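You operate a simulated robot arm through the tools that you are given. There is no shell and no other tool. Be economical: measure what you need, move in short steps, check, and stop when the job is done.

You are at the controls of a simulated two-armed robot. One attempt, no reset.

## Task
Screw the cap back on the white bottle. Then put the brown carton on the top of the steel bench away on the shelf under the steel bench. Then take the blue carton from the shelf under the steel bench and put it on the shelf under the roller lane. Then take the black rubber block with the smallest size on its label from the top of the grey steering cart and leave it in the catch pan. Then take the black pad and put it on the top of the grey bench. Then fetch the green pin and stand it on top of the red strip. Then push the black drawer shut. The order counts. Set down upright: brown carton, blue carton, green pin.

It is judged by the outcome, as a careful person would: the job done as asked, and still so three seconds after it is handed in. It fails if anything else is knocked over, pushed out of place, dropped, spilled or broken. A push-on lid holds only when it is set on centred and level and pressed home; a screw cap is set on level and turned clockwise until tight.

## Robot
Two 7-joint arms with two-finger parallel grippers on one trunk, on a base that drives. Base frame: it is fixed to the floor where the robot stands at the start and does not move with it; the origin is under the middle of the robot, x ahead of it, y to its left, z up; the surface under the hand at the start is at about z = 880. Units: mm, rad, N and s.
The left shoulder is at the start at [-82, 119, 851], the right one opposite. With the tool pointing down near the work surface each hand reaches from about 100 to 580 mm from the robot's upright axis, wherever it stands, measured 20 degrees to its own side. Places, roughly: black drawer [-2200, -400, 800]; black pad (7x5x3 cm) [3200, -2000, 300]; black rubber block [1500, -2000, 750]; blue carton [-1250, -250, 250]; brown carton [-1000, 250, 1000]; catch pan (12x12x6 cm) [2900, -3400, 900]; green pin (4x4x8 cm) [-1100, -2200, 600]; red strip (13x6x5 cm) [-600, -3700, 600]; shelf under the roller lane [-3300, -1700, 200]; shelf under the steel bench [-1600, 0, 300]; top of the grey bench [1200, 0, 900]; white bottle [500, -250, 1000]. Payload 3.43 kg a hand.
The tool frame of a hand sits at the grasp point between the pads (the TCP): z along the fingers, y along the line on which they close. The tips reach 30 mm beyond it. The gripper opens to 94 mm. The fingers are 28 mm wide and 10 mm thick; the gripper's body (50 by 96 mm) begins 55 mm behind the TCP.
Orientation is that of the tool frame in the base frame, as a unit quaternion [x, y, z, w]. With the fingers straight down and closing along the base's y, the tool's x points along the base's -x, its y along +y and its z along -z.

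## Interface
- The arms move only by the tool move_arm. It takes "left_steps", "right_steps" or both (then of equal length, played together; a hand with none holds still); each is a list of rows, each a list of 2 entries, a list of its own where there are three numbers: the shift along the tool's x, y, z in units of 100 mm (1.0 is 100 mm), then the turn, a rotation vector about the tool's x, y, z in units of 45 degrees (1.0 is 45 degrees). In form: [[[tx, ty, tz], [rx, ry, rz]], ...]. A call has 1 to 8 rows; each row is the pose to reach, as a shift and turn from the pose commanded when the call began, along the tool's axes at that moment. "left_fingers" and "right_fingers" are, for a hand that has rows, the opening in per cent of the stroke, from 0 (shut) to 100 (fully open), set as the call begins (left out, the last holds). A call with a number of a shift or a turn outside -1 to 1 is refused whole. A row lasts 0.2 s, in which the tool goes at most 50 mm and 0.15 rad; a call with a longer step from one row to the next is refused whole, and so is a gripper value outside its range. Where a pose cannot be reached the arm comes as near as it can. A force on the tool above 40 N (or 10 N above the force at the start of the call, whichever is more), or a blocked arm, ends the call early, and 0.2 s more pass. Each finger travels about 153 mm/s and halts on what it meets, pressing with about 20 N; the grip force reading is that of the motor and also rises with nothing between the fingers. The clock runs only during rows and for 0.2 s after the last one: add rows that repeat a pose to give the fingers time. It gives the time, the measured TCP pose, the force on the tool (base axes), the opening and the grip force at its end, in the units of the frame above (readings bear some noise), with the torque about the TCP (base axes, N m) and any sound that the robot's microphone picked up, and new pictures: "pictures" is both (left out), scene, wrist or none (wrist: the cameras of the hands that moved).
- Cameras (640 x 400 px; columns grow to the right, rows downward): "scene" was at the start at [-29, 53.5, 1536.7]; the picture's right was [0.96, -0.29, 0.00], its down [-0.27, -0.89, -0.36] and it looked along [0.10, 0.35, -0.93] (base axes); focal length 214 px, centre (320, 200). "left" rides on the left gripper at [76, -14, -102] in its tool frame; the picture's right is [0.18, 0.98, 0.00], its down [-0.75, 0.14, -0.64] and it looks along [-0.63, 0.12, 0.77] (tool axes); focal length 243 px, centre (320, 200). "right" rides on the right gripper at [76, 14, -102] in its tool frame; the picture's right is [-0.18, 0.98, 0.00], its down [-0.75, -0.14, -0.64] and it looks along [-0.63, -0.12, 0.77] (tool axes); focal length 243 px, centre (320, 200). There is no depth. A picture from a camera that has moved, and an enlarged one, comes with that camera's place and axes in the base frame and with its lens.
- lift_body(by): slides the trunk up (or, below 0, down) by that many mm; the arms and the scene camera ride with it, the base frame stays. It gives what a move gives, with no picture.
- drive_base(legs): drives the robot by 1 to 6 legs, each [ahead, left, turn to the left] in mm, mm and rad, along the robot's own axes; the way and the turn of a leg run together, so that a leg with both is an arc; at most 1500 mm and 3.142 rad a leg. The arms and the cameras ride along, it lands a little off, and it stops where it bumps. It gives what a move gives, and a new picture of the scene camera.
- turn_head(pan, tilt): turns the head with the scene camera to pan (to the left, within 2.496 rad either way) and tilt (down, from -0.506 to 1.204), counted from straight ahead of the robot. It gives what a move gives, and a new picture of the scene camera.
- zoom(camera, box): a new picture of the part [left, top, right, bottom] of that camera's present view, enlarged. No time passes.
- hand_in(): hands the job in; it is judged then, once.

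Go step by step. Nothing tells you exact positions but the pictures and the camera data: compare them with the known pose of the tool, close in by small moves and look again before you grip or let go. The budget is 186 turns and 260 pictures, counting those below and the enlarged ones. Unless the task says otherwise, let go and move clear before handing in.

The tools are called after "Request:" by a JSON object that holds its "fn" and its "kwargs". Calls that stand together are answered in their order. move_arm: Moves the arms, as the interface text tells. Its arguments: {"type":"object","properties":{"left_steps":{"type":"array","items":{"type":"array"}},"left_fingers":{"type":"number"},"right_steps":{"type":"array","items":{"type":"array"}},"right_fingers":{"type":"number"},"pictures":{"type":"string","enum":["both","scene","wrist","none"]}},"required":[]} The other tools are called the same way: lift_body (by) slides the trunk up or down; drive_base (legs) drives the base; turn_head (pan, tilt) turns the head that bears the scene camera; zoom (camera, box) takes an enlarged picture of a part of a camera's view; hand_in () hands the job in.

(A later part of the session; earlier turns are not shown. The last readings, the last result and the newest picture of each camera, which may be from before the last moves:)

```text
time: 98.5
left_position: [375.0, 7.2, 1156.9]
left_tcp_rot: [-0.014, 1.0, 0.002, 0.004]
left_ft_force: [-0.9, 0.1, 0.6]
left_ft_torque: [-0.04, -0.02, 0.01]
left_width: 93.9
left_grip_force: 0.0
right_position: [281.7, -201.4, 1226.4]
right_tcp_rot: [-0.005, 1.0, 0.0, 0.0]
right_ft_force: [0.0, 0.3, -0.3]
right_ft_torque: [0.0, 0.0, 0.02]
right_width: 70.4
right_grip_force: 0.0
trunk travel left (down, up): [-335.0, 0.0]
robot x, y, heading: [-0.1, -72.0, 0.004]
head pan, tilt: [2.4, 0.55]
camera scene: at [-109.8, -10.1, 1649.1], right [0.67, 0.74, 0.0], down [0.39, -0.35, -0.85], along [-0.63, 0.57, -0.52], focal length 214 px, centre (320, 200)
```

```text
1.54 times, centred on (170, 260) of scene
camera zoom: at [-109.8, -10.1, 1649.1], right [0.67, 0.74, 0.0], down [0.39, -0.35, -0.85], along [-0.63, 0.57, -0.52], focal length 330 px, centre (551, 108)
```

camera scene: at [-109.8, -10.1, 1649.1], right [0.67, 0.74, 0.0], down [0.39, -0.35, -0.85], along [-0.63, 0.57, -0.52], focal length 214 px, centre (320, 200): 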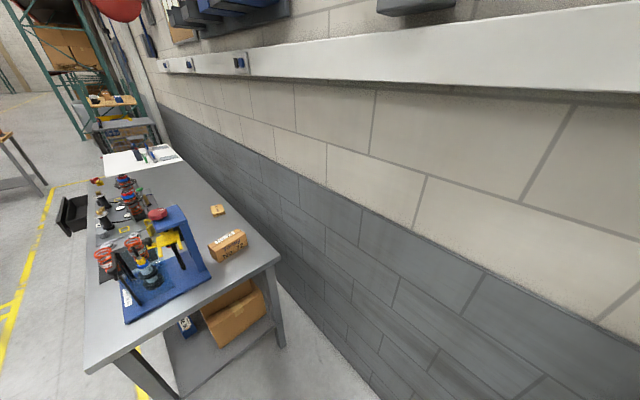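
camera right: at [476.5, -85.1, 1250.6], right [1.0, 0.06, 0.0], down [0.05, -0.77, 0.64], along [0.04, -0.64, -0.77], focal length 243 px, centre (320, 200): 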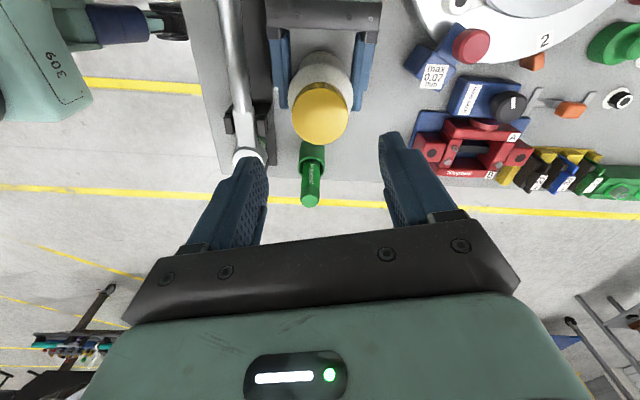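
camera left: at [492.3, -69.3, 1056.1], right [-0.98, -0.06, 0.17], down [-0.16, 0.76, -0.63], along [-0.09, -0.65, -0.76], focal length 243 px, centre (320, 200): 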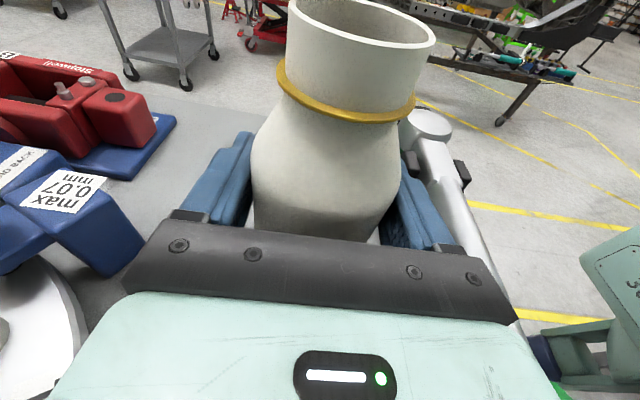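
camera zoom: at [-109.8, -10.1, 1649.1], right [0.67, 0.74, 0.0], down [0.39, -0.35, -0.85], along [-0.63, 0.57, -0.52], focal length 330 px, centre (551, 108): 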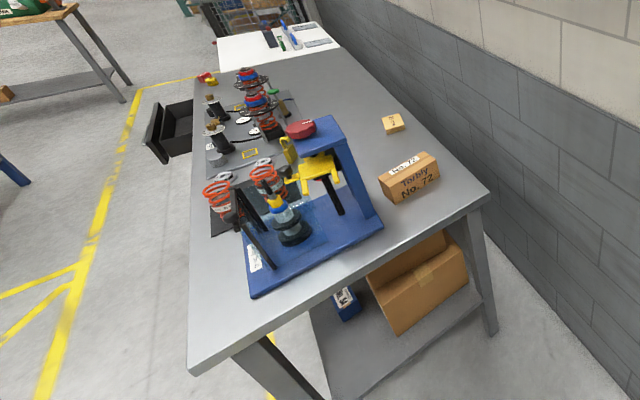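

The cap is done. The steel bench lies behind me with its near edge at x≈-775; the brown carton is near [-940, 160]. I'll drive back, turn round and look.

Request:
{"fn": "drive_base", "kwargs": {"legs": [[-230, -130, 0], [0, 0, -3.14]]}}

Request:
{"fn": "turn_head", "kwargs": {"pan": 0.0, "tilt": 0.75}}

```text
time: 107.8
left_position: [-602.4, -276.8, 1158.2]
left_tcp_rot: [1.0, 0.008, -0.004, 0.002]
left_ft_force: [0.0, -0.3, 0.8]
left_ft_torque: [-0.01, -0.04, -0.01]
left_width: 94.0
left_grip_force: 0.0
right_position: [-506.4, -69.2, 1227.2]
right_tcp_rot: [1.0, 0.001, 0.0, 0.0]
right_ft_force: [1.0, 0.6, -0.4]
right_ft_torque: [-0.02, 0.03, -0.05]
right_width: 70.6
right_grip_force: 0.2
trunk travel left (down, up): [-335.0, 0.0]
robot x, y, heading: [-222.1, -202.9, 3.135]
head pan, tilt: [2.4, 0.55]
camera scene: at [-119.0, -263.4, 1649.1], right [-0.68, -0.73, 0.0], down [-0.38, 0.35, -0.85], along [0.63, -0.58, -0.52], focal length 214 px, centre (320, 200)
```

scene: 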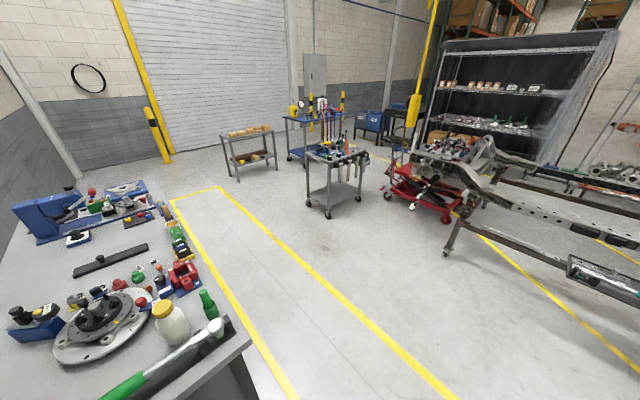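

```text
time: 110.0
left_position: [-603.3, -276.3, 1156.3]
left_tcp_rot: [1.0, 0.009, -0.004, 0.002]
left_ft_force: [0.0, 0.3, -0.2]
left_ft_torque: [0.0, 0.01, 0.0]
left_width: 93.9
left_grip_force: 0.2
right_position: [-506.0, -70.1, 1227.2]
right_tcp_rot: [1.0, 0.001, 0.0, 0.0]
right_ft_force: [0.0, 0.1, 0.3]
right_ft_torque: [0.0, -0.01, -0.02]
right_width: 70.5
right_grip_force: 0.1
trunk travel left (down, up): [-335.0, 0.0]
robot x, y, heading: [-231.0, -203.2, 3.137]
head pan, tilt: [0.0, 0.75]
camera scene: at [-267.8, -202.0, 1631.7], right [0.0, 1.0, 0.0], down [0.68, 0.0, -0.73], along [-0.73, 0.0, -0.68], focal length 214 px, centre (320, 200)
```

scene: 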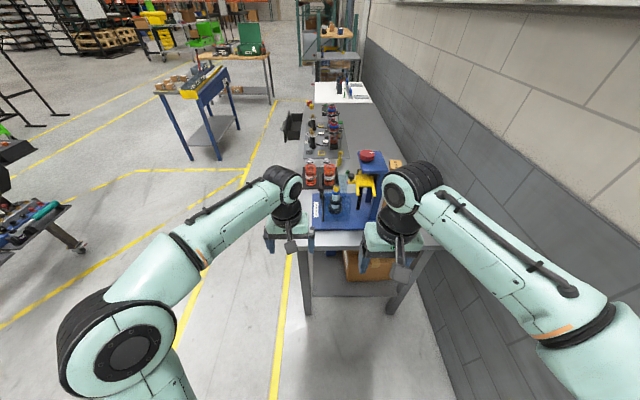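

Request:
{"fn": "move_arm", "kwargs": {"left_steps": [[[0.3, 0, -0.3], [0, 0, 0]], [[0.6, 0, -0.6], [0, 0, 0]], [[0.9, 0, -0.9], [0, 0, 0]]], "pictures": "none"}}

Request:
{"fn": "drive_base", "kwargs": {"legs": [[0, -230, 0], [220, 0, 0]]}}

Request:
{"fn": "turn_head", "kwargs": {"pan": -0.3, "tilt": 1.0}}

```text
time: 110.8
left_position: [-511.3, -272.6, 1247.7]
left_tcp_rot: [1.0, 0.008, -0.005, 0.002]
left_ft_force: [-0.4, -0.2, 0.6]
left_ft_torque: [0.01, 0.04, 0.01]
left_width: 93.7
left_grip_force: 0.0
right_position: [-505.6, -70.1, 1227.2]
right_tcp_rot: [1.0, 0.001, -0.001, -0.001]
right_ft_force: [0.6, 0.2, -0.1]
right_ft_torque: [0.02, 0.01, 0.0]
right_width: 70.6
right_grip_force: 0.1
trunk travel left (down, up): [-335.0, 0.0]
robot x, y, heading: [-230.9, -203.1, 3.139]
head pan, tilt: [0.0, 0.75]
```

```text
time: 114.7
left_position: [-728.3, -39.5, 1247.0]
left_tcp_rot: [1.0, 0.006, -0.004, 0.002]
left_ft_force: [0.7, -1.1, -0.1]
left_ft_torque: [0.06, -0.01, 0.01]
left_width: 93.9
left_grip_force: 0.1
right_position: [-722.8, 164.4, 1226.9]
right_tcp_rot: [1.0, -0.001, 0.0, 0.001]
right_ft_force: [-0.2, 0.8, -0.4]
right_ft_torque: [0.02, 0.01, -0.01]
right_width: 70.5
right_grip_force: 0.0
trunk travel left (down, up): [-335.0, 0.0]
robot x, y, heading: [-445.1, 35.2, 3.132]
head pan, tilt: [0.0, 0.75]
camera scene: at [-483.8, 30.0, 1631.5], right [0.01, 1.0, 0.0], down [0.68, -0.01, -0.73], along [-0.73, 0.01, -0.68], focal length 214 px, centre (320, 200)
```

scene: 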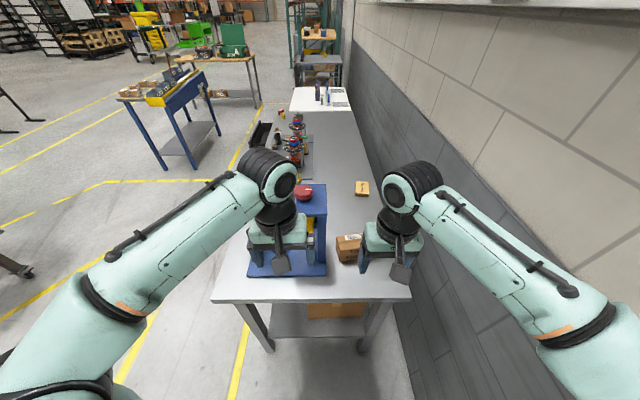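

```text
time: 115.5
left_position: [-728.6, -39.8, 1247.6]
left_tcp_rot: [1.0, 0.006, -0.005, 0.003]
left_ft_force: [-0.2, 0.4, 0.2]
left_ft_torque: [0.01, 0.01, 0.01]
left_width: 93.9
left_grip_force: 0.0
right_position: [-721.7, 164.2, 1227.8]
right_tcp_rot: [1.0, -0.001, 0.0, 0.0]
right_ft_force: [0.3, -0.2, -0.4]
right_ft_torque: [0.02, 0.04, -0.03]
right_width: 70.5
right_grip_force: 0.1
trunk travel left (down, up): [-335.0, 0.0]
robot x, y, heading: [-446.3, 31.4, 3.132]
head pan, tilt: [-0.3, 1.0]
camera scene: at [-468.0, 50.4, 1612.6], right [0.3, 0.95, 0.0], down [0.8, -0.26, -0.54], along [-0.52, 0.16, -0.84], focal length 214 px, centre (320, 200)
```

scene: 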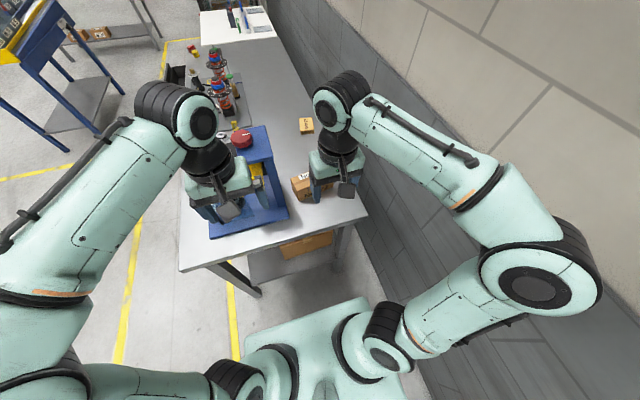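

Request:
{"fn": "zoom", "kwargs": {"camera": "right", "box": [0, 0, 640, 400]}}

```text
1.00 times, centred on (320, 200) of right (not enlarged: the box is as wide or as high as the picture)
camera zoom: at [-645.5, 150.3, 1330.6], right [-0.19, -0.98, 0.0], down [-0.75, 0.14, 0.64], along [-0.63, 0.12, -0.77], focal length 243 px, centre (320, 200)
```

zoom: 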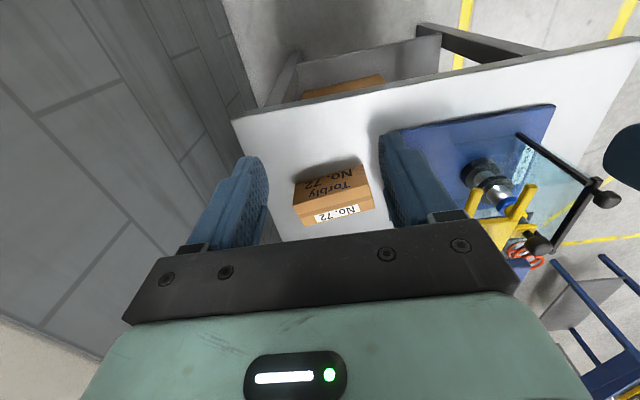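

Request:
{"fn": "zoom", "kwargs": {"camera": "right", "box": [260, 140, 400, 240]}}

Request:
{"fn": "zoom", "kwargs": {"camera": "scene", "box": [270, 100, 390, 280]}}

```text
4.00 times, centred on (330, 190) of right
camera zoom: at [-645.5, 150.3, 1330.6], right [-0.19, -0.98, 0.0], down [-0.75, 0.14, 0.64], along [-0.63, 0.12, -0.77], focal length 970 px, centre (280, 240)
```

zoom: 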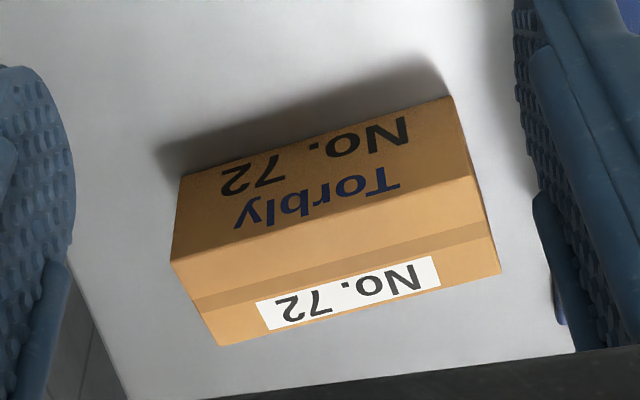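

```text
2.22 times, centred on (330, 190) of scene
camera zoom: at [-468.0, 50.4, 1612.6], right [0.3, 0.95, 0.0], down [0.8, -0.26, -0.54], along [-0.52, 0.16, -0.84], focal length 477 px, centre (298, 222)
```

zoom: 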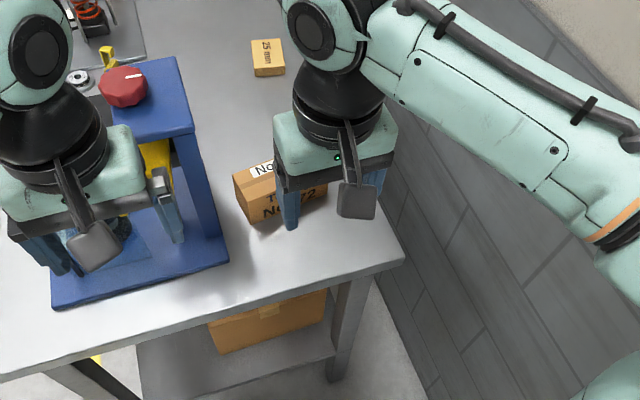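

Brown carton: 155×64×72 mm, centred near [-970, 183], long side about 9° off y, bench top ≈ 890. I'll come down over it with the right hand, closing across the 64 mm side.

Request:
{"fn": "move_arm", "kwargs": {"right_steps": [[[-0.2, 0, 0], [0, 0, -0.15]], [[-0.4, 0, 0], [0, 0, -0.3]], [[-0.6, 0, 0], [0, 0, -0.45]], [[-0.8, 0, 0], [0, 0, -0.6]], [[-1.0, 0, 0], [0, 0, -0.75]]], "right_fingers": 100, "pictures": "none"}}

Request:
{"fn": "move_arm", "kwargs": {"right_steps": [[[-0.15, -0.13, 0], [0, 0, -0.15]], [[-0.31, -0.26, 0], [0, 0, -0.3]], [[-0.46, -0.38, 0], [0, 0, -0.45]], [[-0.62, -0.51, 0], [0, 0, -0.6]], [[-0.775, -0.64, 0], [0, 0, -0.75]]], "pictures": "none"}}

Request:
{"fn": "move_arm", "kwargs": {"right_steps": [[[-0.03, -0.12, 0.1], [0, 0, -0.15]], [[-0.06, -0.24, 0.3], [0, 0, -0.3]], [[-0.1, -0.36, 0.5], [0, 0, -0.45]], [[-0.1, -0.48, 0.75], [0, 0, -0.6]], [[-0.1, -0.48, 1.0], [0, 0, -0.7]], [[-0.1, -0.48, 1.0], [0, 0, -0.7]]], "pictures": "both"}}

```text
time: 116.7
left_position: [-729.6, -40.4, 1247.6]
left_tcp_rot: [1.0, 0.006, -0.004, 0.001]
left_ft_force: [0.2, 0.3, -0.5]
left_ft_torque: [0.01, -0.04, -0.01]
left_width: 93.9
left_grip_force: 0.0
right_position: [-823.6, 163.9, 1227.5]
right_tcp_rot: [0.957, 0.29, -0.001, 0.0]
right_ft_force: [-0.2, 0.0, -0.7]
right_ft_torque: [-0.05, -0.03, 0.01]
right_width: 94.1
right_grip_force: 0.1
trunk travel left (down, up): [-335.0, 0.0]
robot x, y, heading: [-445.6, 33.3, 3.133]
head pan, tilt: [-0.3, 1.0]
```

```text
time: 117.9
left_position: [-729.5, -40.2, 1247.4]
left_tcp_rot: [1.0, 0.006, -0.005, 0.002]
left_ft_force: [-0.2, 0.5, -0.6]
left_ft_torque: [-0.03, 0.0, -0.01]
left_width: 93.9
left_grip_force: 0.0
right_position: [-923.1, 175.5, 1226.8]
right_tcp_rot: [0.833, 0.553, -0.001, 0.001]
right_ft_force: [0.7, 0.3, 0.2]
right_ft_torque: [-0.01, 0.01, -0.02]
right_width: 94.0
right_grip_force: 0.1
trunk travel left (down, up): [-335.0, 0.0]
robot x, y, heading: [-449.2, 27.3, 3.129]
head pan, tilt: [-0.3, 1.0]
```

```text
time: 119.3
left_position: [-730.2, -39.7, 1247.0]
left_tcp_rot: [1.0, 0.006, -0.007, 0.002]
left_ft_force: [-0.8, 0.1, 0.7]
left_ft_torque: [0.0, -0.01, -0.03]
left_width: 94.0
left_grip_force: 0.1
right_position: [-971.3, 183.5, 1125.5]
right_tcp_rot: [0.65, 0.76, -0.001, 0.0]
right_ft_force: [-1.1, 1.1, -0.5]
right_ft_torque: [0.0, -0.01, 0.01]
right_width: 94.2
right_grip_force: 0.1
right hand out of reach, approached as far as the arm can: row 1
trunk travel left (down, up): [-335.0, 0.0]
robot x, y, heading: [-441.2, 31.9, 3.126]
head pan, tilt: [-0.3, 1.0]
camera scene: at [-468.1, 50.3, 1612.6], right [0.3, 0.95, 0.0], down [0.8, -0.26, -0.54], along [-0.51, 0.16, -0.84], focal length 214 px, centre (320, 200)
camera right: at [-968.2, 262.0, 1229.4], right [1.0, -0.03, 0.0], down [-0.02, -0.77, 0.64], along [-0.02, -0.64, -0.77], focal length 243 px, centre (320, 200)
```

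scene: 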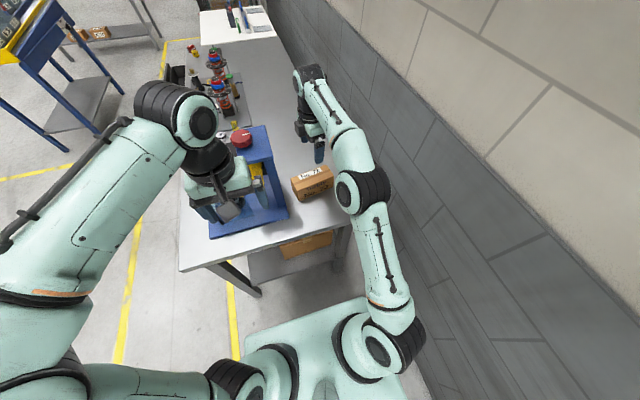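
right: 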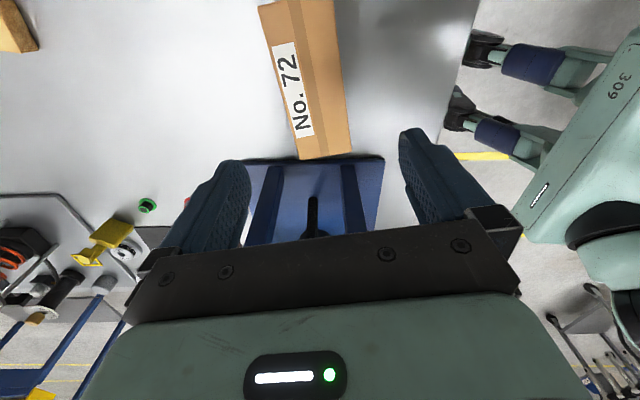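

Request:
{"fn": "move_arm", "kwargs": {"right_steps": [[[0, 0, 0.3], [0, 0, 0]], [[0, 0, 0.6], [0, 0, 0]], [[0, 0, 0.95], [0, 0, 0]], [[0, 0, 0.95], [0, 0, 0]]], "pictures": "wrist"}}

```text
time: 120.3
left_position: [-727.4, -40.0, 1247.6]
left_tcp_rot: [1.0, 0.006, -0.005, 0.003]
left_ft_force: [0.3, -0.1, 0.7]
left_ft_torque: [0.0, 0.04, 0.01]
left_width: 94.0
left_grip_force: 0.0
right_position: [-970.0, 182.6, 1031.7]
right_tcp_rot: [0.65, 0.76, 0.0, 0.0]
right_ft_force: [0.1, 0.1, 0.2]
right_ft_torque: [0.01, 0.02, 0.02]
right_width: 94.1
right_grip_force: 0.1
trunk travel left (down, up): [-335.0, 0.0]
robot x, y, heading: [-445.0, 27.5, 3.132]
head pan, tilt: [-0.3, 1.0]
camera right: at [-967.3, 260.8, 1134.6], right [1.0, -0.03, 0.0], down [-0.02, -0.77, 0.64], along [-0.02, -0.64, -0.77], focal length 243 px, centre (320, 200)
```

right: 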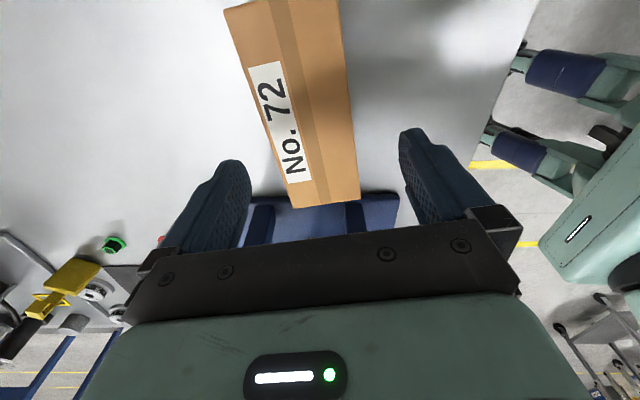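

Request:
{"fn": "move_arm", "kwargs": {"right_steps": [[[0, -0.06, 0.3], [0, 0, 0]], [[0, -0.06, 0.6], [0, 0, 0]], [[0, -0.06, 0.92], [0, 0, 0]], [[0, -0.06, 0.92], [0, 0, 0]]], "pictures": "wrist"}}

Request:
{"fn": "move_arm", "kwargs": {"right_steps": [[[0, 0, 0], [0, 0, 0]], [[0, 0, 0], [0, 0, 0]]], "right_fingers": 45, "pictures": "none"}}

```text
time: 121.3
left_position: [-729.2, -39.8, 1247.7]
left_tcp_rot: [1.0, 0.006, -0.005, 0.001]
left_ft_force: [-0.2, -0.4, 0.2]
left_ft_torque: [0.01, -0.04, -0.02]
left_width: 94.3
left_grip_force: 0.1
right_position: [-976.0, 183.0, 939.6]
right_tcp_rot: [0.65, 0.76, -0.001, 0.0]
right_ft_force: [-0.4, 0.1, -0.4]
right_ft_torque: [-0.02, -0.01, 0.0]
right_width: 94.1
right_grip_force: 0.1
trunk travel left (down, up): [-335.0, 0.0]
robot x, y, heading: [-445.0, 26.2, 3.133]
head pan, tilt: [-0.3, 1.0]
camera right: at [-973.4, 260.3, 1043.2], right [1.0, -0.03, 0.0], down [-0.02, -0.77, 0.64], along [-0.02, -0.64, -0.77], focal length 243 px, centre (320, 200)
```

right: 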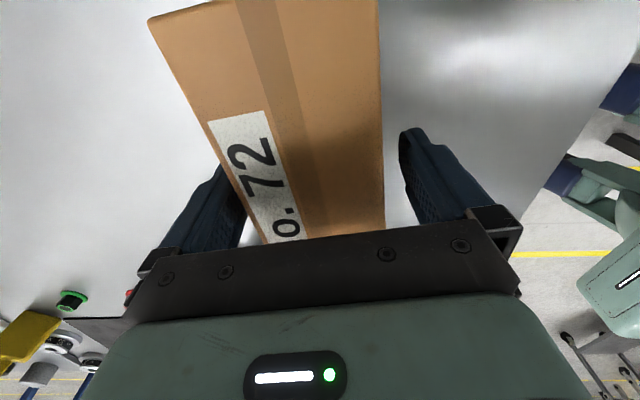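

```text
time: 121.9
left_position: [-729.6, -40.2, 1246.1]
left_tcp_rot: [1.0, 0.006, -0.005, 0.002]
left_ft_force: [0.0, -0.5, 0.1]
left_ft_torque: [0.01, -0.02, -0.02]
left_width: 94.0
left_grip_force: 0.0
right_position: [-977.2, 182.1, 939.6]
right_tcp_rot: [0.65, 0.76, 0.0, -0.001]
right_ft_force: [0.6, 0.2, 0.9]
right_ft_torque: [-0.06, -0.21, 0.09]
right_width: 72.4
right_grip_force: 19.9
trunk travel left (down, up): [-335.0, 0.0]
robot x, y, heading: [-444.4, 25.2, 3.134]
head pan, tilt: [-0.3, 1.0]
```

Gripped (72 mm). Lifting and drawing back toward the robot.

Request:
{"fn": "move_arm", "kwargs": {"right_steps": [[[0, 0, -0.3], [0, 0, 0]], [[0, 0, -0.6], [0, 0, 0]], [[0, 0, -0.9], [0, 0, 0]], [[0, 0, -1.0], [0, 0, 0]]], "pictures": "none"}}

Request:
{"fn": "move_arm", "kwargs": {"right_steps": [[[0, 0.1, -0.2], [0, 0, 0]], [[0, 0.4, -0.4], [0, 0, 0]], [[0, 0.7, -0.5], [0, 0, 0]], [[0, 1.0, -0.5], [0, 0, 0]]], "pictures": "none"}}

Request:
{"fn": "move_arm", "kwargs": {"right_steps": [[[-0.1, 0.4, 0], [0, 0, 0]], [[-0.2, 0.8, 0], [0, 0, 0]], [[-0.3, 1.0, 0], [0, 0, 0]]], "pictures": "scene"}}

```text
time: 122.9
left_position: [-728.7, -40.7, 1247.0]
left_tcp_rot: [1.0, 0.006, -0.004, 0.002]
left_ft_force: [0.6, 0.1, -0.1]
left_ft_torque: [0.01, 0.0, 0.02]
left_width: 94.1
left_grip_force: 0.1
right_position: [-976.3, 181.9, 1039.6]
right_tcp_rot: [0.65, 0.76, 0.0, 0.0]
right_ft_force: [-0.5, 0.6, -5.3]
right_ft_torque: [0.0, -0.03, -0.02]
right_width: 72.3
right_grip_force: 20.2
trunk travel left (down, up): [-335.0, 0.0]
robot x, y, heading: [-446.5, 27.7, 3.132]
head pan, tilt: [-0.3, 1.0]
```

```text
time: 123.9
left_position: [-727.9, -39.7, 1247.2]
left_tcp_rot: [1.0, 0.006, -0.005, 0.002]
left_ft_force: [0.4, -0.4, 0.6]
left_ft_torque: [0.0, 0.04, -0.03]
left_width: 94.0
left_grip_force: 0.1
right_position: [-877.0, 198.8, 1090.4]
right_tcp_rot: [0.65, 0.76, -0.001, 0.0]
right_ft_force: [0.4, 0.0, -4.9]
right_ft_torque: [0.01, -0.01, 0.02]
right_width: 72.3
right_grip_force: 20.2
trunk travel left (down, up): [-335.0, 0.0]
robot x, y, heading: [-444.8, 31.5, 3.133]
head pan, tilt: [-0.3, 1.0]
```

```text
time: 124.7
left_position: [-728.8, -41.3, 1247.3]
left_tcp_rot: [1.0, 0.006, -0.005, 0.003]
left_ft_force: [-0.1, -0.1, -0.2]
left_ft_torque: [-0.01, -0.01, 0.01]
left_width: 94.2
left_grip_force: 0.0
right_position: [-775.1, 184.8, 1090.7]
right_tcp_rot: [0.65, 0.76, 0.0, -0.001]
right_ft_force: [-0.3, 0.7, -5.1]
right_ft_torque: [0.02, 0.01, 0.01]
right_width: 72.2
right_grip_force: 20.0
trunk travel left (down, up): [-335.0, 0.0]
robot x, y, heading: [-447.0, 28.6, 3.136]
head pan, tilt: [-0.3, 1.0]
camera scene: at [-468.1, 50.4, 1612.6], right [0.3, 0.95, 0.0], down [0.8, -0.26, -0.54], along [-0.51, 0.16, -0.84], focal length 214 px, centre (320, 200)
```

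scene: 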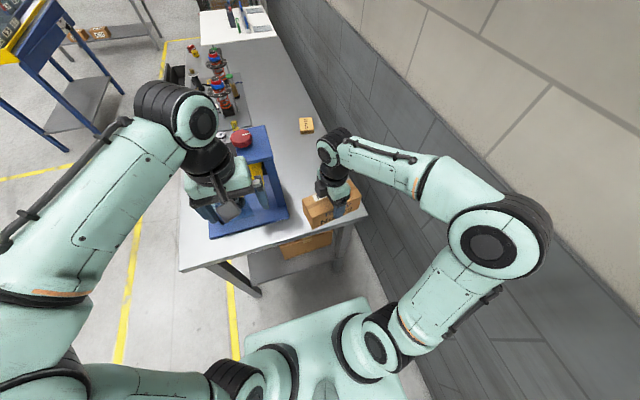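

Request:
{"fn": "drive_base", "kwargs": {"legs": [[-220, 0, 0], [0, 830, 0], [0, 0, -1.571], [0, 530, 0]]}}

Request:
{"fn": "turn_head", "kwargs": {"pan": 0.0, "tilt": 0.8}}

```text
time: 142.3
left_position: [-822.7, -508.9, 1247.2]
left_tcp_rot: [0.708, -0.706, -0.004, -0.002]
left_ft_force: [0.0, -0.5, -0.4]
left_ft_torque: [0.01, -0.01, 0.02]
left_width: 94.0
left_grip_force: 0.1
right_position: [-597.6, -465.0, 1090.0]
right_tcp_rot: [0.997, 0.073, -0.001, 0.0]
right_ft_force: [-0.4, 0.1, -4.3]
right_ft_torque: [0.04, 0.02, 0.01]
right_width: 72.6
right_grip_force: 20.2
trunk travel left (down, up): [-335.0, 0.0]
robot x, y, heading: [-758.7, -792.3, 1.554]
head pan, tilt: [-0.3, 1.0]
camera scene: at [-736.0, -771.5, 1612.5], right [0.95, -0.32, 0.0], down [-0.27, -0.8, -0.54], along [0.17, 0.51, -0.84], focal length 214 px, centre (320, 200)
```

scene: 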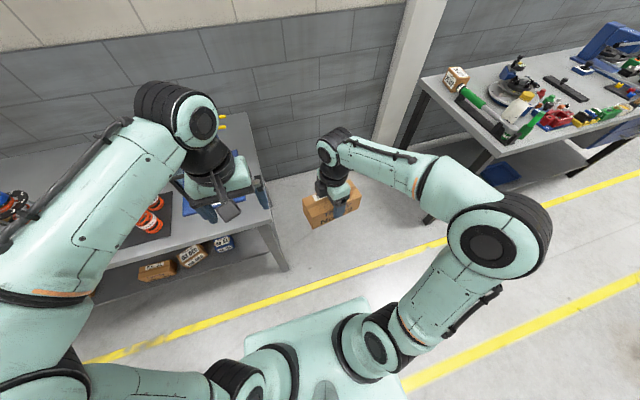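

```text
time: 143.1
left_position: [-822.9, -509.2, 1247.2]
left_tcp_rot: [0.707, -0.707, -0.004, -0.002]
left_ft_force: [0.6, -0.1, 0.0]
left_ft_torque: [-0.01, 0.02, -0.02]
left_width: 94.1
left_grip_force: 0.0
right_position: [-598.7, -464.1, 1090.2]
right_tcp_rot: [0.997, 0.072, 0.0, 0.0]
right_ft_force: [1.0, 0.3, -4.7]
right_ft_torque: [0.01, 0.02, -0.01]
right_width: 72.3
right_grip_force: 20.1
trunk travel left (down, up): [-335.0, 0.0]
robot x, y, heading: [-756.4, -789.3, 1.552]
head pan, tilt: [0.0, 0.799]
camera scene: at [-756.2, -757.0, 1627.6], right [1.0, -0.02, 0.0], down [-0.02, -0.72, -0.7], along [0.01, 0.7, -0.72], focal length 214 px, centre (320, 200)
```

scene: 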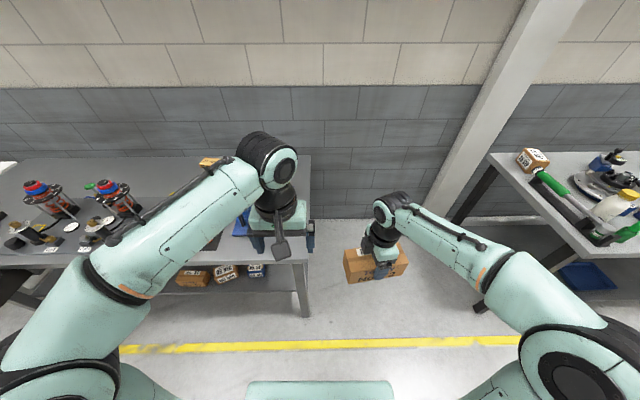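

Request:
{"fn": "lift_body", "kwargs": {"by": -335}}

Request:
{"fn": "turn_head", "kwargs": {"pan": 0.6, "tilt": 0.7}}

```text
time: 146.3
left_position: [-823.5, -508.4, 912.7]
left_tcp_rot: [0.708, -0.706, -0.004, -0.001]
left_ft_force: [0.0, -0.8, 0.4]
left_ft_torque: [0.02, 0.0, -0.01]
left_width: 94.1
left_grip_force: 0.0
right_position: [-597.3, -465.4, 755.9]
right_tcp_rot: [0.997, 0.072, 0.0, -0.001]
right_ft_force: [0.2, 0.6, -5.6]
right_ft_torque: [0.02, 0.01, 0.02]
right_width: 72.3
right_grip_force: 19.8
trunk travel left (down, up): [0.0, 335.0]
robot x, y, heading: [-755.2, -790.6, 1.551]
head pan, tilt: [0.0, 0.799]
```

```text
time: 147.3
left_position: [-823.8, -508.8, 911.6]
left_tcp_rot: [0.708, -0.706, -0.004, -0.001]
left_ft_force: [-0.7, -0.4, 0.5]
left_ft_torque: [-0.01, -0.01, 0.01]
left_width: 94.0
left_grip_force: 0.1
right_position: [-598.6, -464.8, 755.4]
right_tcp_rot: [0.997, 0.072, 0.0, 0.0]
right_ft_force: [-0.8, -0.1, -4.8]
right_ft_torque: [0.05, 0.01, 0.01]
right_width: 72.2
right_grip_force: 19.9
trunk travel left (down, up): [0.0, 335.0]
robot x, y, heading: [-755.3, -791.1, 1.552]
head pan, tilt: [0.6, 0.7]
camera scene: at [-803.5, -716.6, 1295.7], right [0.84, 0.55, 0.0], down [0.35, -0.54, -0.76], along [-0.42, 0.64, -0.64], focal length 214 px, centre (320, 200)
```

scene: 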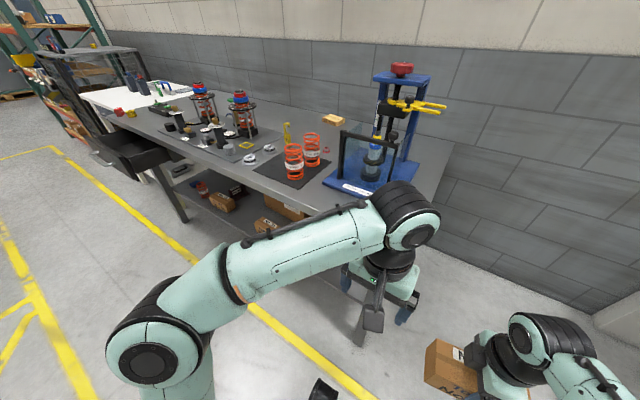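

Request:
{"fn": "drive_base", "kwargs": {"legs": [[0, 400, 0.018]]}}

Request:
{"fn": "turn_head", "kwargs": {"pan": -0.2, "tilt": 0.85}}

Request:
{"fn": "zoom", "kwargs": {"camera": "left", "box": [0, 0, 640, 400]}}

```text
time: 151.4
left_position: [-1227.0, -506.2, 912.0]
left_tcp_rot: [0.713, -0.701, -0.004, -0.003]
left_ft_force: [-0.5, 0.0, -0.3]
left_ft_torque: [0.01, -0.02, -0.01]
left_width: 94.2
left_grip_force: 0.2
right_position: [-1002.6, -458.9, 755.2]
right_tcp_rot: [0.997, 0.081, 0.0, 0.0]
right_ft_force: [-0.5, -0.3, -5.8]
right_ft_torque: [-0.02, 0.0, 0.01]
right_width: 72.2
right_grip_force: 20.3
trunk travel left (down, up): [0.0, 335.0]
robot x, y, heading: [-1158.0, -787.3, 1.568]
head pan, tilt: [0.6, 0.7]
camera scene: at [-1203.8, -712.7, 1295.7], right [0.83, 0.56, 0.0], down [0.36, -0.53, -0.76], along [-0.43, 0.63, -0.64], focal length 214 px, centre (320, 200)
```

scene: 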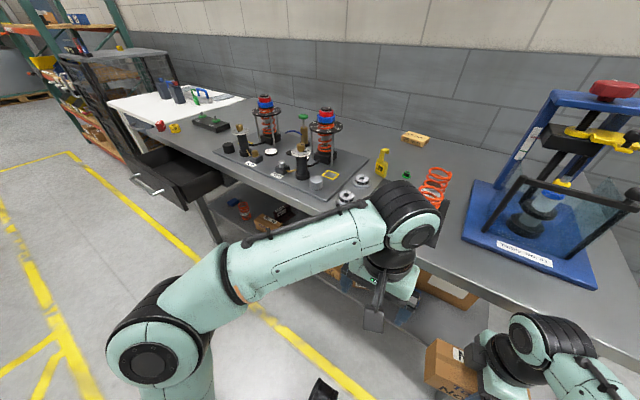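

```text
time: 152.5
left_position: [-1225.9, -505.3, 912.2]
left_tcp_rot: [0.713, -0.701, -0.004, -0.001]
left_ft_force: [0.9, -0.1, -0.3]
left_ft_torque: [0.04, 0.03, -0.01]
left_width: 94.0
left_grip_force: 0.1
right_position: [-1003.1, -457.9, 754.3]
right_tcp_rot: [0.997, 0.08, 0.0, 0.0]
right_ft_force: [0.2, -0.1, -4.5]
right_ft_torque: [0.01, -0.01, -0.02]
right_width: 72.7
right_grip_force: 20.3
trunk travel left (down, up): [0.0, 335.0]
robot x, y, heading: [-1152.6, -787.0, 1.566]
head pan, tilt: [-0.201, 0.85]
camera scene: at [-1140.1, -706.4, 1283.4], right [0.98, -0.2, 0.0], down [-0.15, -0.74, -0.66], along [0.13, 0.65, -0.75], focal length 214 px, centre (320, 200)
```

scene: 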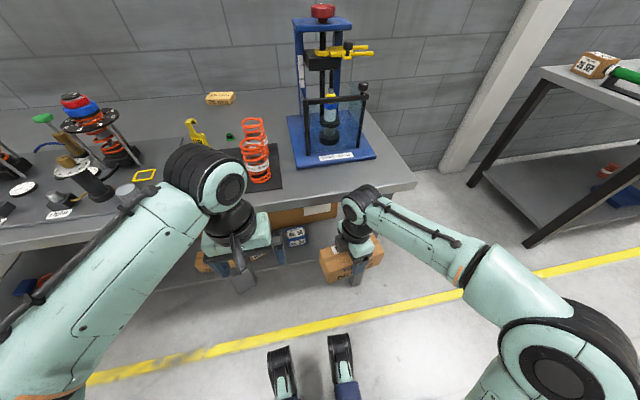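

```text
1.00 times, centred on (320, 200) of left (not enlarged: the box is as wide or as high as the picture)
camera zoom: at [-1210.8, -582.4, 1014.0], right [-0.98, -0.2, 0.0], down [-0.15, 0.74, 0.65], along [-0.13, 0.64, -0.76], focal length 243 px, centre (320, 200)
```

zoom: 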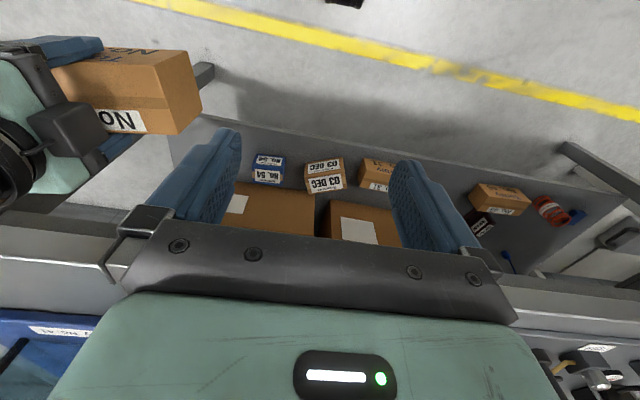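

Request:
{"fn": "zoom", "kwargs": {"camera": "left", "box": [160, 80, 480, 280]}}

Request:
{"fn": "zoom", "kwargs": {"camera": "scene", "box": [190, 160, 420, 310]}}

```text
2.00 times, centred on (320, 180) of left
camera zoom: at [-1210.8, -582.4, 1014.0], right [-0.98, -0.2, 0.0], down [-0.15, 0.74, 0.65], along [-0.13, 0.64, -0.76], focal length 485 px, centre (320, 240)
```

zoom: 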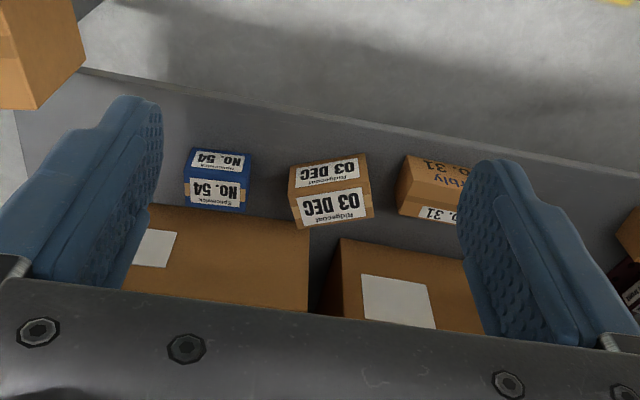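

```text
2.67 times, centred on (305, 235) of scene
camera zoom: at [-1140.1, -706.4, 1283.4], right [0.98, -0.2, 0.0], down [-0.15, -0.74, -0.66], along [0.13, 0.65, -0.75], focal length 572 px, centre (360, 107)
```

zoom: 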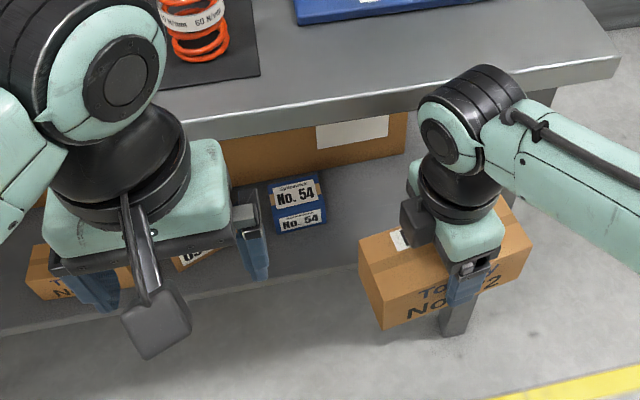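

The blue carton stands near [-1140, -172] on the shelf (z≈390), with free shelf to its right. I'll lower the brown carton in front of the shelf first, keeping the left hand back.

Request:
{"fn": "move_arm", "kwargs": {"right_steps": [[[0, 0, 0.3], [0, 0, 0.1]], [[0, 0, 0.65], [0, 0, 0.2]], [[0, 0, 1.0], [0, 0, 0.2]]], "left_steps": [[[0.3, 0, 0], [0, 0, 0]], [[0.65, 0, 0], [0, 0, 0]], [[1.0, 0, 0], [0, 0, 0]]], "pictures": "none"}}

Request:
{"fn": "move_arm", "kwargs": {"right_steps": [[[0, 0, 0.35], [0, 0, 0]], [[0, 0, 0.7], [0, 0, 0]], [[0, 0, 1.0], [0, 0, 0]]], "pictures": "none"}}

Request:
{"fn": "move_arm", "kwargs": {"right_steps": [[[0, 0, 0.35], [0, 0, 0]], [[0, 0, 0.6], [0, 0, 0]], [[0, 0, 0.8], [0, 0, 0]], [[0, 0, 0.8], [0, 0, 0]]], "pictures": "both"}}

```text
time: 153.3
left_position: [-1224.3, -605.2, 910.5]
left_tcp_rot: [0.713, -0.701, -0.005, -0.001]
left_ft_force: [-0.2, 0.3, 0.3]
left_ft_torque: [0.02, 0.0, -0.02]
left_width: 94.0
left_grip_force: 0.0
right_position: [-1002.0, -458.8, 654.5]
right_tcp_rot: [1.0, 0.002, 0.0, -0.001]
right_ft_force: [0.0, -0.5, -5.3]
right_ft_torque: [0.02, 0.02, -0.01]
right_width: 72.7
right_grip_force: 19.9
trunk travel left (down, up): [0.0, 335.0]
robot x, y, heading: [-1155.7, -789.6, 1.571]
head pan, tilt: [-0.201, 0.85]
```

```text
time: 154.1
left_position: [-1222.6, -605.0, 911.2]
left_tcp_rot: [0.713, -0.701, -0.005, -0.002]
left_ft_force: [-0.3, 0.1, -0.9]
left_ft_torque: [0.0, -0.02, -0.01]
left_width: 94.0
left_grip_force: 0.1
right_position: [-1002.8, -456.5, 555.4]
right_tcp_rot: [1.0, 0.001, -0.001, -0.001]
right_ft_force: [-0.8, 0.2, -5.6]
right_ft_torque: [0.01, -0.02, -0.01]
right_width: 72.4
right_grip_force: 20.3
trunk travel left (down, up): [0.0, 335.0]
robot x, y, heading: [-1154.5, -789.3, 1.563]
head pan, tilt: [-0.201, 0.85]
```

```text
time: 155.1
left_position: [-1223.6, -604.7, 912.0]
left_tcp_rot: [0.713, -0.701, -0.004, -0.002]
left_ft_force: [0.2, -0.4, 0.5]
left_ft_torque: [0.0, 0.02, 0.01]
left_width: 93.9
left_grip_force: 0.2
right_position: [-1003.0, -458.0, 476.0]
right_tcp_rot: [1.0, 0.002, -0.001, -0.001]
right_ft_force: [-0.2, 0.1, -5.6]
right_ft_torque: [-0.03, -0.01, 0.01]
right_width: 72.5
right_grip_force: 20.1
trunk travel left (down, up): [0.0, 335.0]
robot x, y, heading: [-1156.3, -785.4, 1.567]
head pan, tilt: [-0.201, 0.85]
camera scene: at [-1140.1, -706.4, 1283.4], right [0.98, -0.2, 0.0], down [-0.15, -0.74, -0.66], along [0.13, 0.65, -0.75], focal length 214 px, centre (320, 200)
camera right: at [-925.9, -471.1, 578.4], right [-0.18, -0.98, 0.0], down [-0.75, 0.14, 0.64], along [-0.63, 0.12, -0.77], focal length 243 px, centre (320, 200)
```

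scene: 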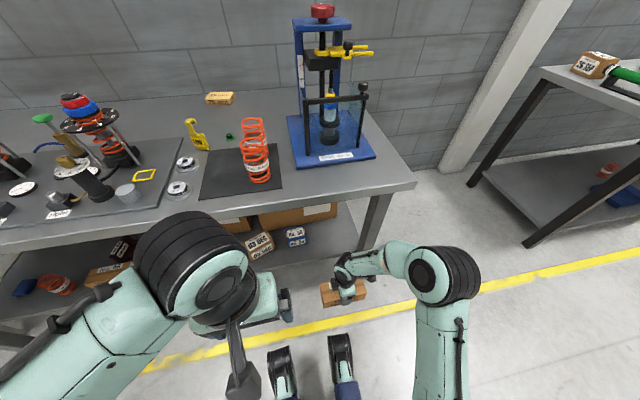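
right: 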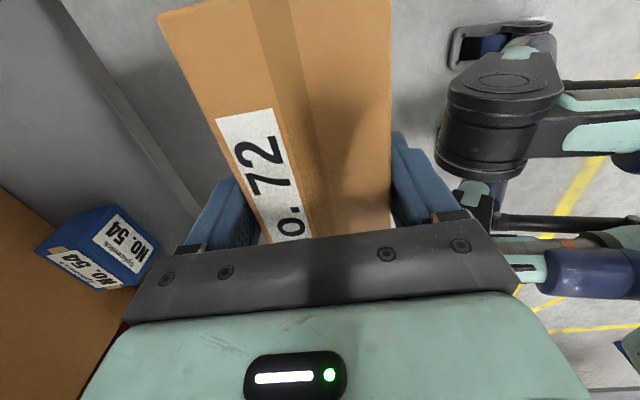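

Request:
{"fn": "zoom", "kwargs": {"camera": "scene", "box": [220, 170, 420, 320]}}

```text
2.67 times, centred on (320, 245) of scene
camera zoom: at [-1140.1, -706.4, 1283.4], right [0.98, -0.2, 0.0], down [-0.15, -0.74, -0.66], along [0.13, 0.65, -0.75], focal length 572 px, centre (320, 80)
```

zoom: 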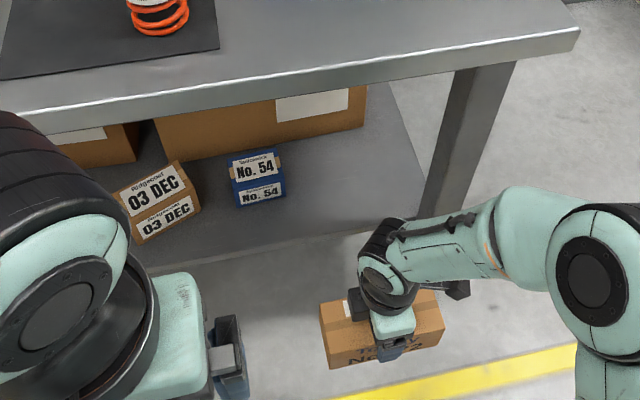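

Shelf is free from x≈-1090 to -861. Driving forward 130 and then reaching in.

Request:
{"fn": "drive_base", "kwargs": {"legs": [[130, 0, 0]]}}

Request:
{"fn": "move_arm", "kwargs": {"right_steps": [[[-0.1, -0.35, 0], [0, 0, 0]], [[-0.1, -0.7, 0], [0, 0, 0]]], "pictures": "both"}}

```text
time: 156.4
left_position: [-1224.7, -477.9, 911.3]
left_tcp_rot: [0.714, -0.701, -0.004, -0.001]
left_ft_force: [-0.4, 1.4, 0.4]
left_ft_torque: [-0.03, 0.01, 0.02]
left_width: 93.9
left_grip_force: 0.0
right_position: [-1004.1, -330.0, 474.0]
right_tcp_rot: [1.0, 0.002, 0.001, 0.0]
right_ft_force: [-0.4, -0.5, -4.4]
right_ft_torque: [-0.01, 0.03, -0.07]
right_width: 72.2
right_grip_force: 20.0
trunk travel left (down, up): [0.0, 335.0]
robot x, y, heading: [-1153.7, -659.7, 1.573]
head pan, tilt: [-0.201, 0.85]
camera scene: at [-1139.6, -577.2, 1283.4], right [0.98, -0.2, 0.0], down [-0.15, -0.74, -0.66], along [0.13, 0.65, -0.75], focal length 214 px, centre (320, 200)
```

scene: 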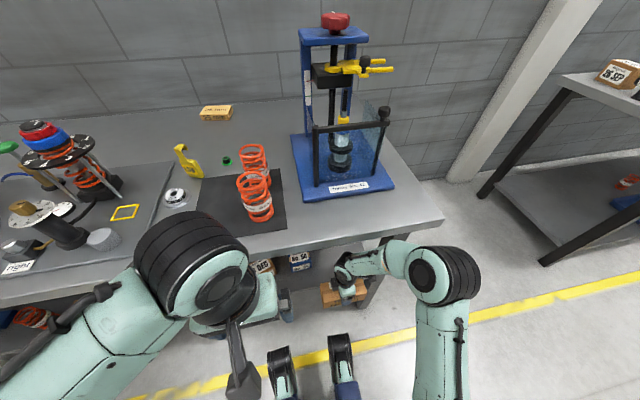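

```text
time: 157.0
left_position: [-1225.2, -496.5, 914.2]
left_tcp_rot: [0.712, -0.702, -0.01, -0.009]
left_ft_force: [0.1, 0.3, -0.2]
left_ft_torque: [0.0, 0.02, -0.03]
left_width: 93.9
left_grip_force: 0.0
right_position: [-1015.5, -274.2, 483.7]
right_tcp_rot: [1.0, 0.005, 0.0, -0.006]
right_ft_force: [-0.7, -0.7, -5.1]
right_ft_torque: [0.0, 0.03, -0.02]
right_width: 72.2
right_grip_force: 20.2
trunk travel left (down, up): [0.0, 335.0]
robot x, y, heading: [-1155.6, -661.8, 1.565]
head pan, tilt: [-0.201, 0.85]
camera scene: at [-1142.5, -604.1, 1284.8], right [0.98, -0.21, 0.0], down [-0.15, -0.72, -0.67], along [0.14, 0.66, -0.74], focal length 214 px, centre (320, 200)
camera right: at [-938.5, -288.5, 586.2], right [-0.17, -0.98, -0.01], down [-0.76, 0.13, 0.64], along [-0.63, 0.12, -0.77], focal length 243 px, centre (320, 200)
```

scene: 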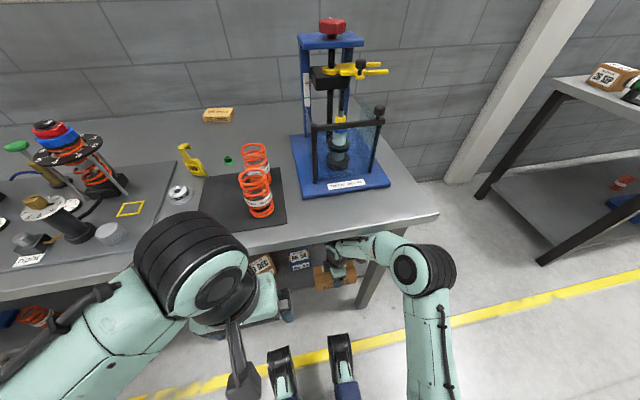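
right: 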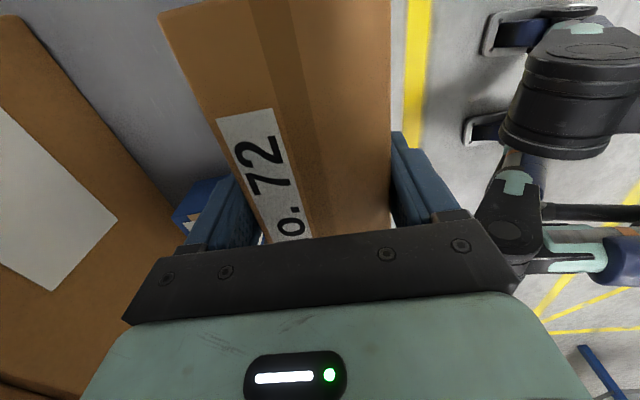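

The forearm pushed against the bench leg and the torso leaned, so I'm backing out at once.

Request:
{"fn": "move_arm", "kwargs": {"right_steps": [[[0.0, 0.3, 0], [0, 0, 0]], [[0.0, 0.6, 0], [0, 0, 0]]], "pictures": "none"}}

Request:
{"fn": "drive_base", "kwargs": {"legs": [[-120, 0, 0]]}}

```text
time: 157.6
left_position: [-1223.6, -475.5, 911.5]
left_tcp_rot: [0.714, -0.7, -0.005, -0.003]
left_ft_force: [-0.2, -0.4, -0.5]
left_ft_torque: [0.0, 0.0, 0.0]
left_width: 93.8
left_grip_force: 0.1
right_position: [-1012.5, -317.0, 476.5]
right_tcp_rot: [1.0, 0.002, 0.0, -0.001]
right_ft_force: [0.4, 0.3, -5.3]
right_ft_torque: [0.0, -0.02, 0.02]
right_width: 72.3
right_grip_force: 19.4
trunk travel left (down, up): [0.0, 335.0]
robot x, y, heading: [-1158.2, -657.4, 1.576]
head pan, tilt: [-0.201, 0.85]
```

```text
time: 158.8
left_position: [-1223.7, -596.3, 911.1]
left_tcp_rot: [0.714, -0.7, -0.005, -0.002]
left_ft_force: [-0.2, 0.6, -0.3]
left_ft_torque: [0.02, 0.01, -0.03]
left_width: 94.2
left_grip_force: 0.1
right_position: [-1013.2, -439.3, 475.6]
right_tcp_rot: [1.0, 0.003, 0.001, 0.0]
right_ft_force: [0.9, -1.1, -4.2]
right_ft_torque: [-0.04, -0.04, -0.03]
right_width: 72.6
right_grip_force: 19.6
trunk travel left (down, up): [0.0, 335.0]
robot x, y, heading: [-1154.6, -778.5, 1.565]
head pan, tilt: [-0.201, 0.85]
camera scene: at [-1140.1, -697.7, 1283.4], right [0.98, -0.2, 0.0], down [-0.15, -0.74, -0.66], along [0.13, 0.65, -0.75], focal length 214 px, centre (320, 200)
```

scene: 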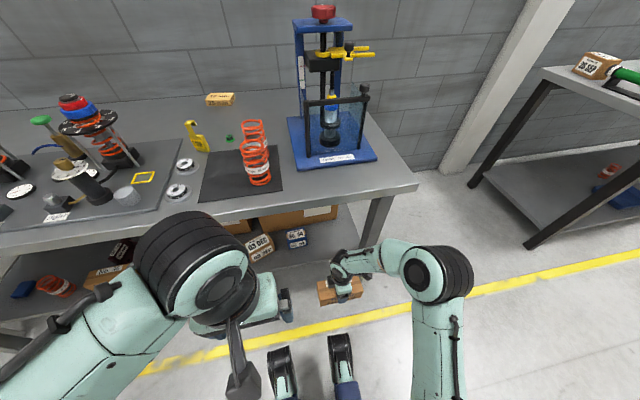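

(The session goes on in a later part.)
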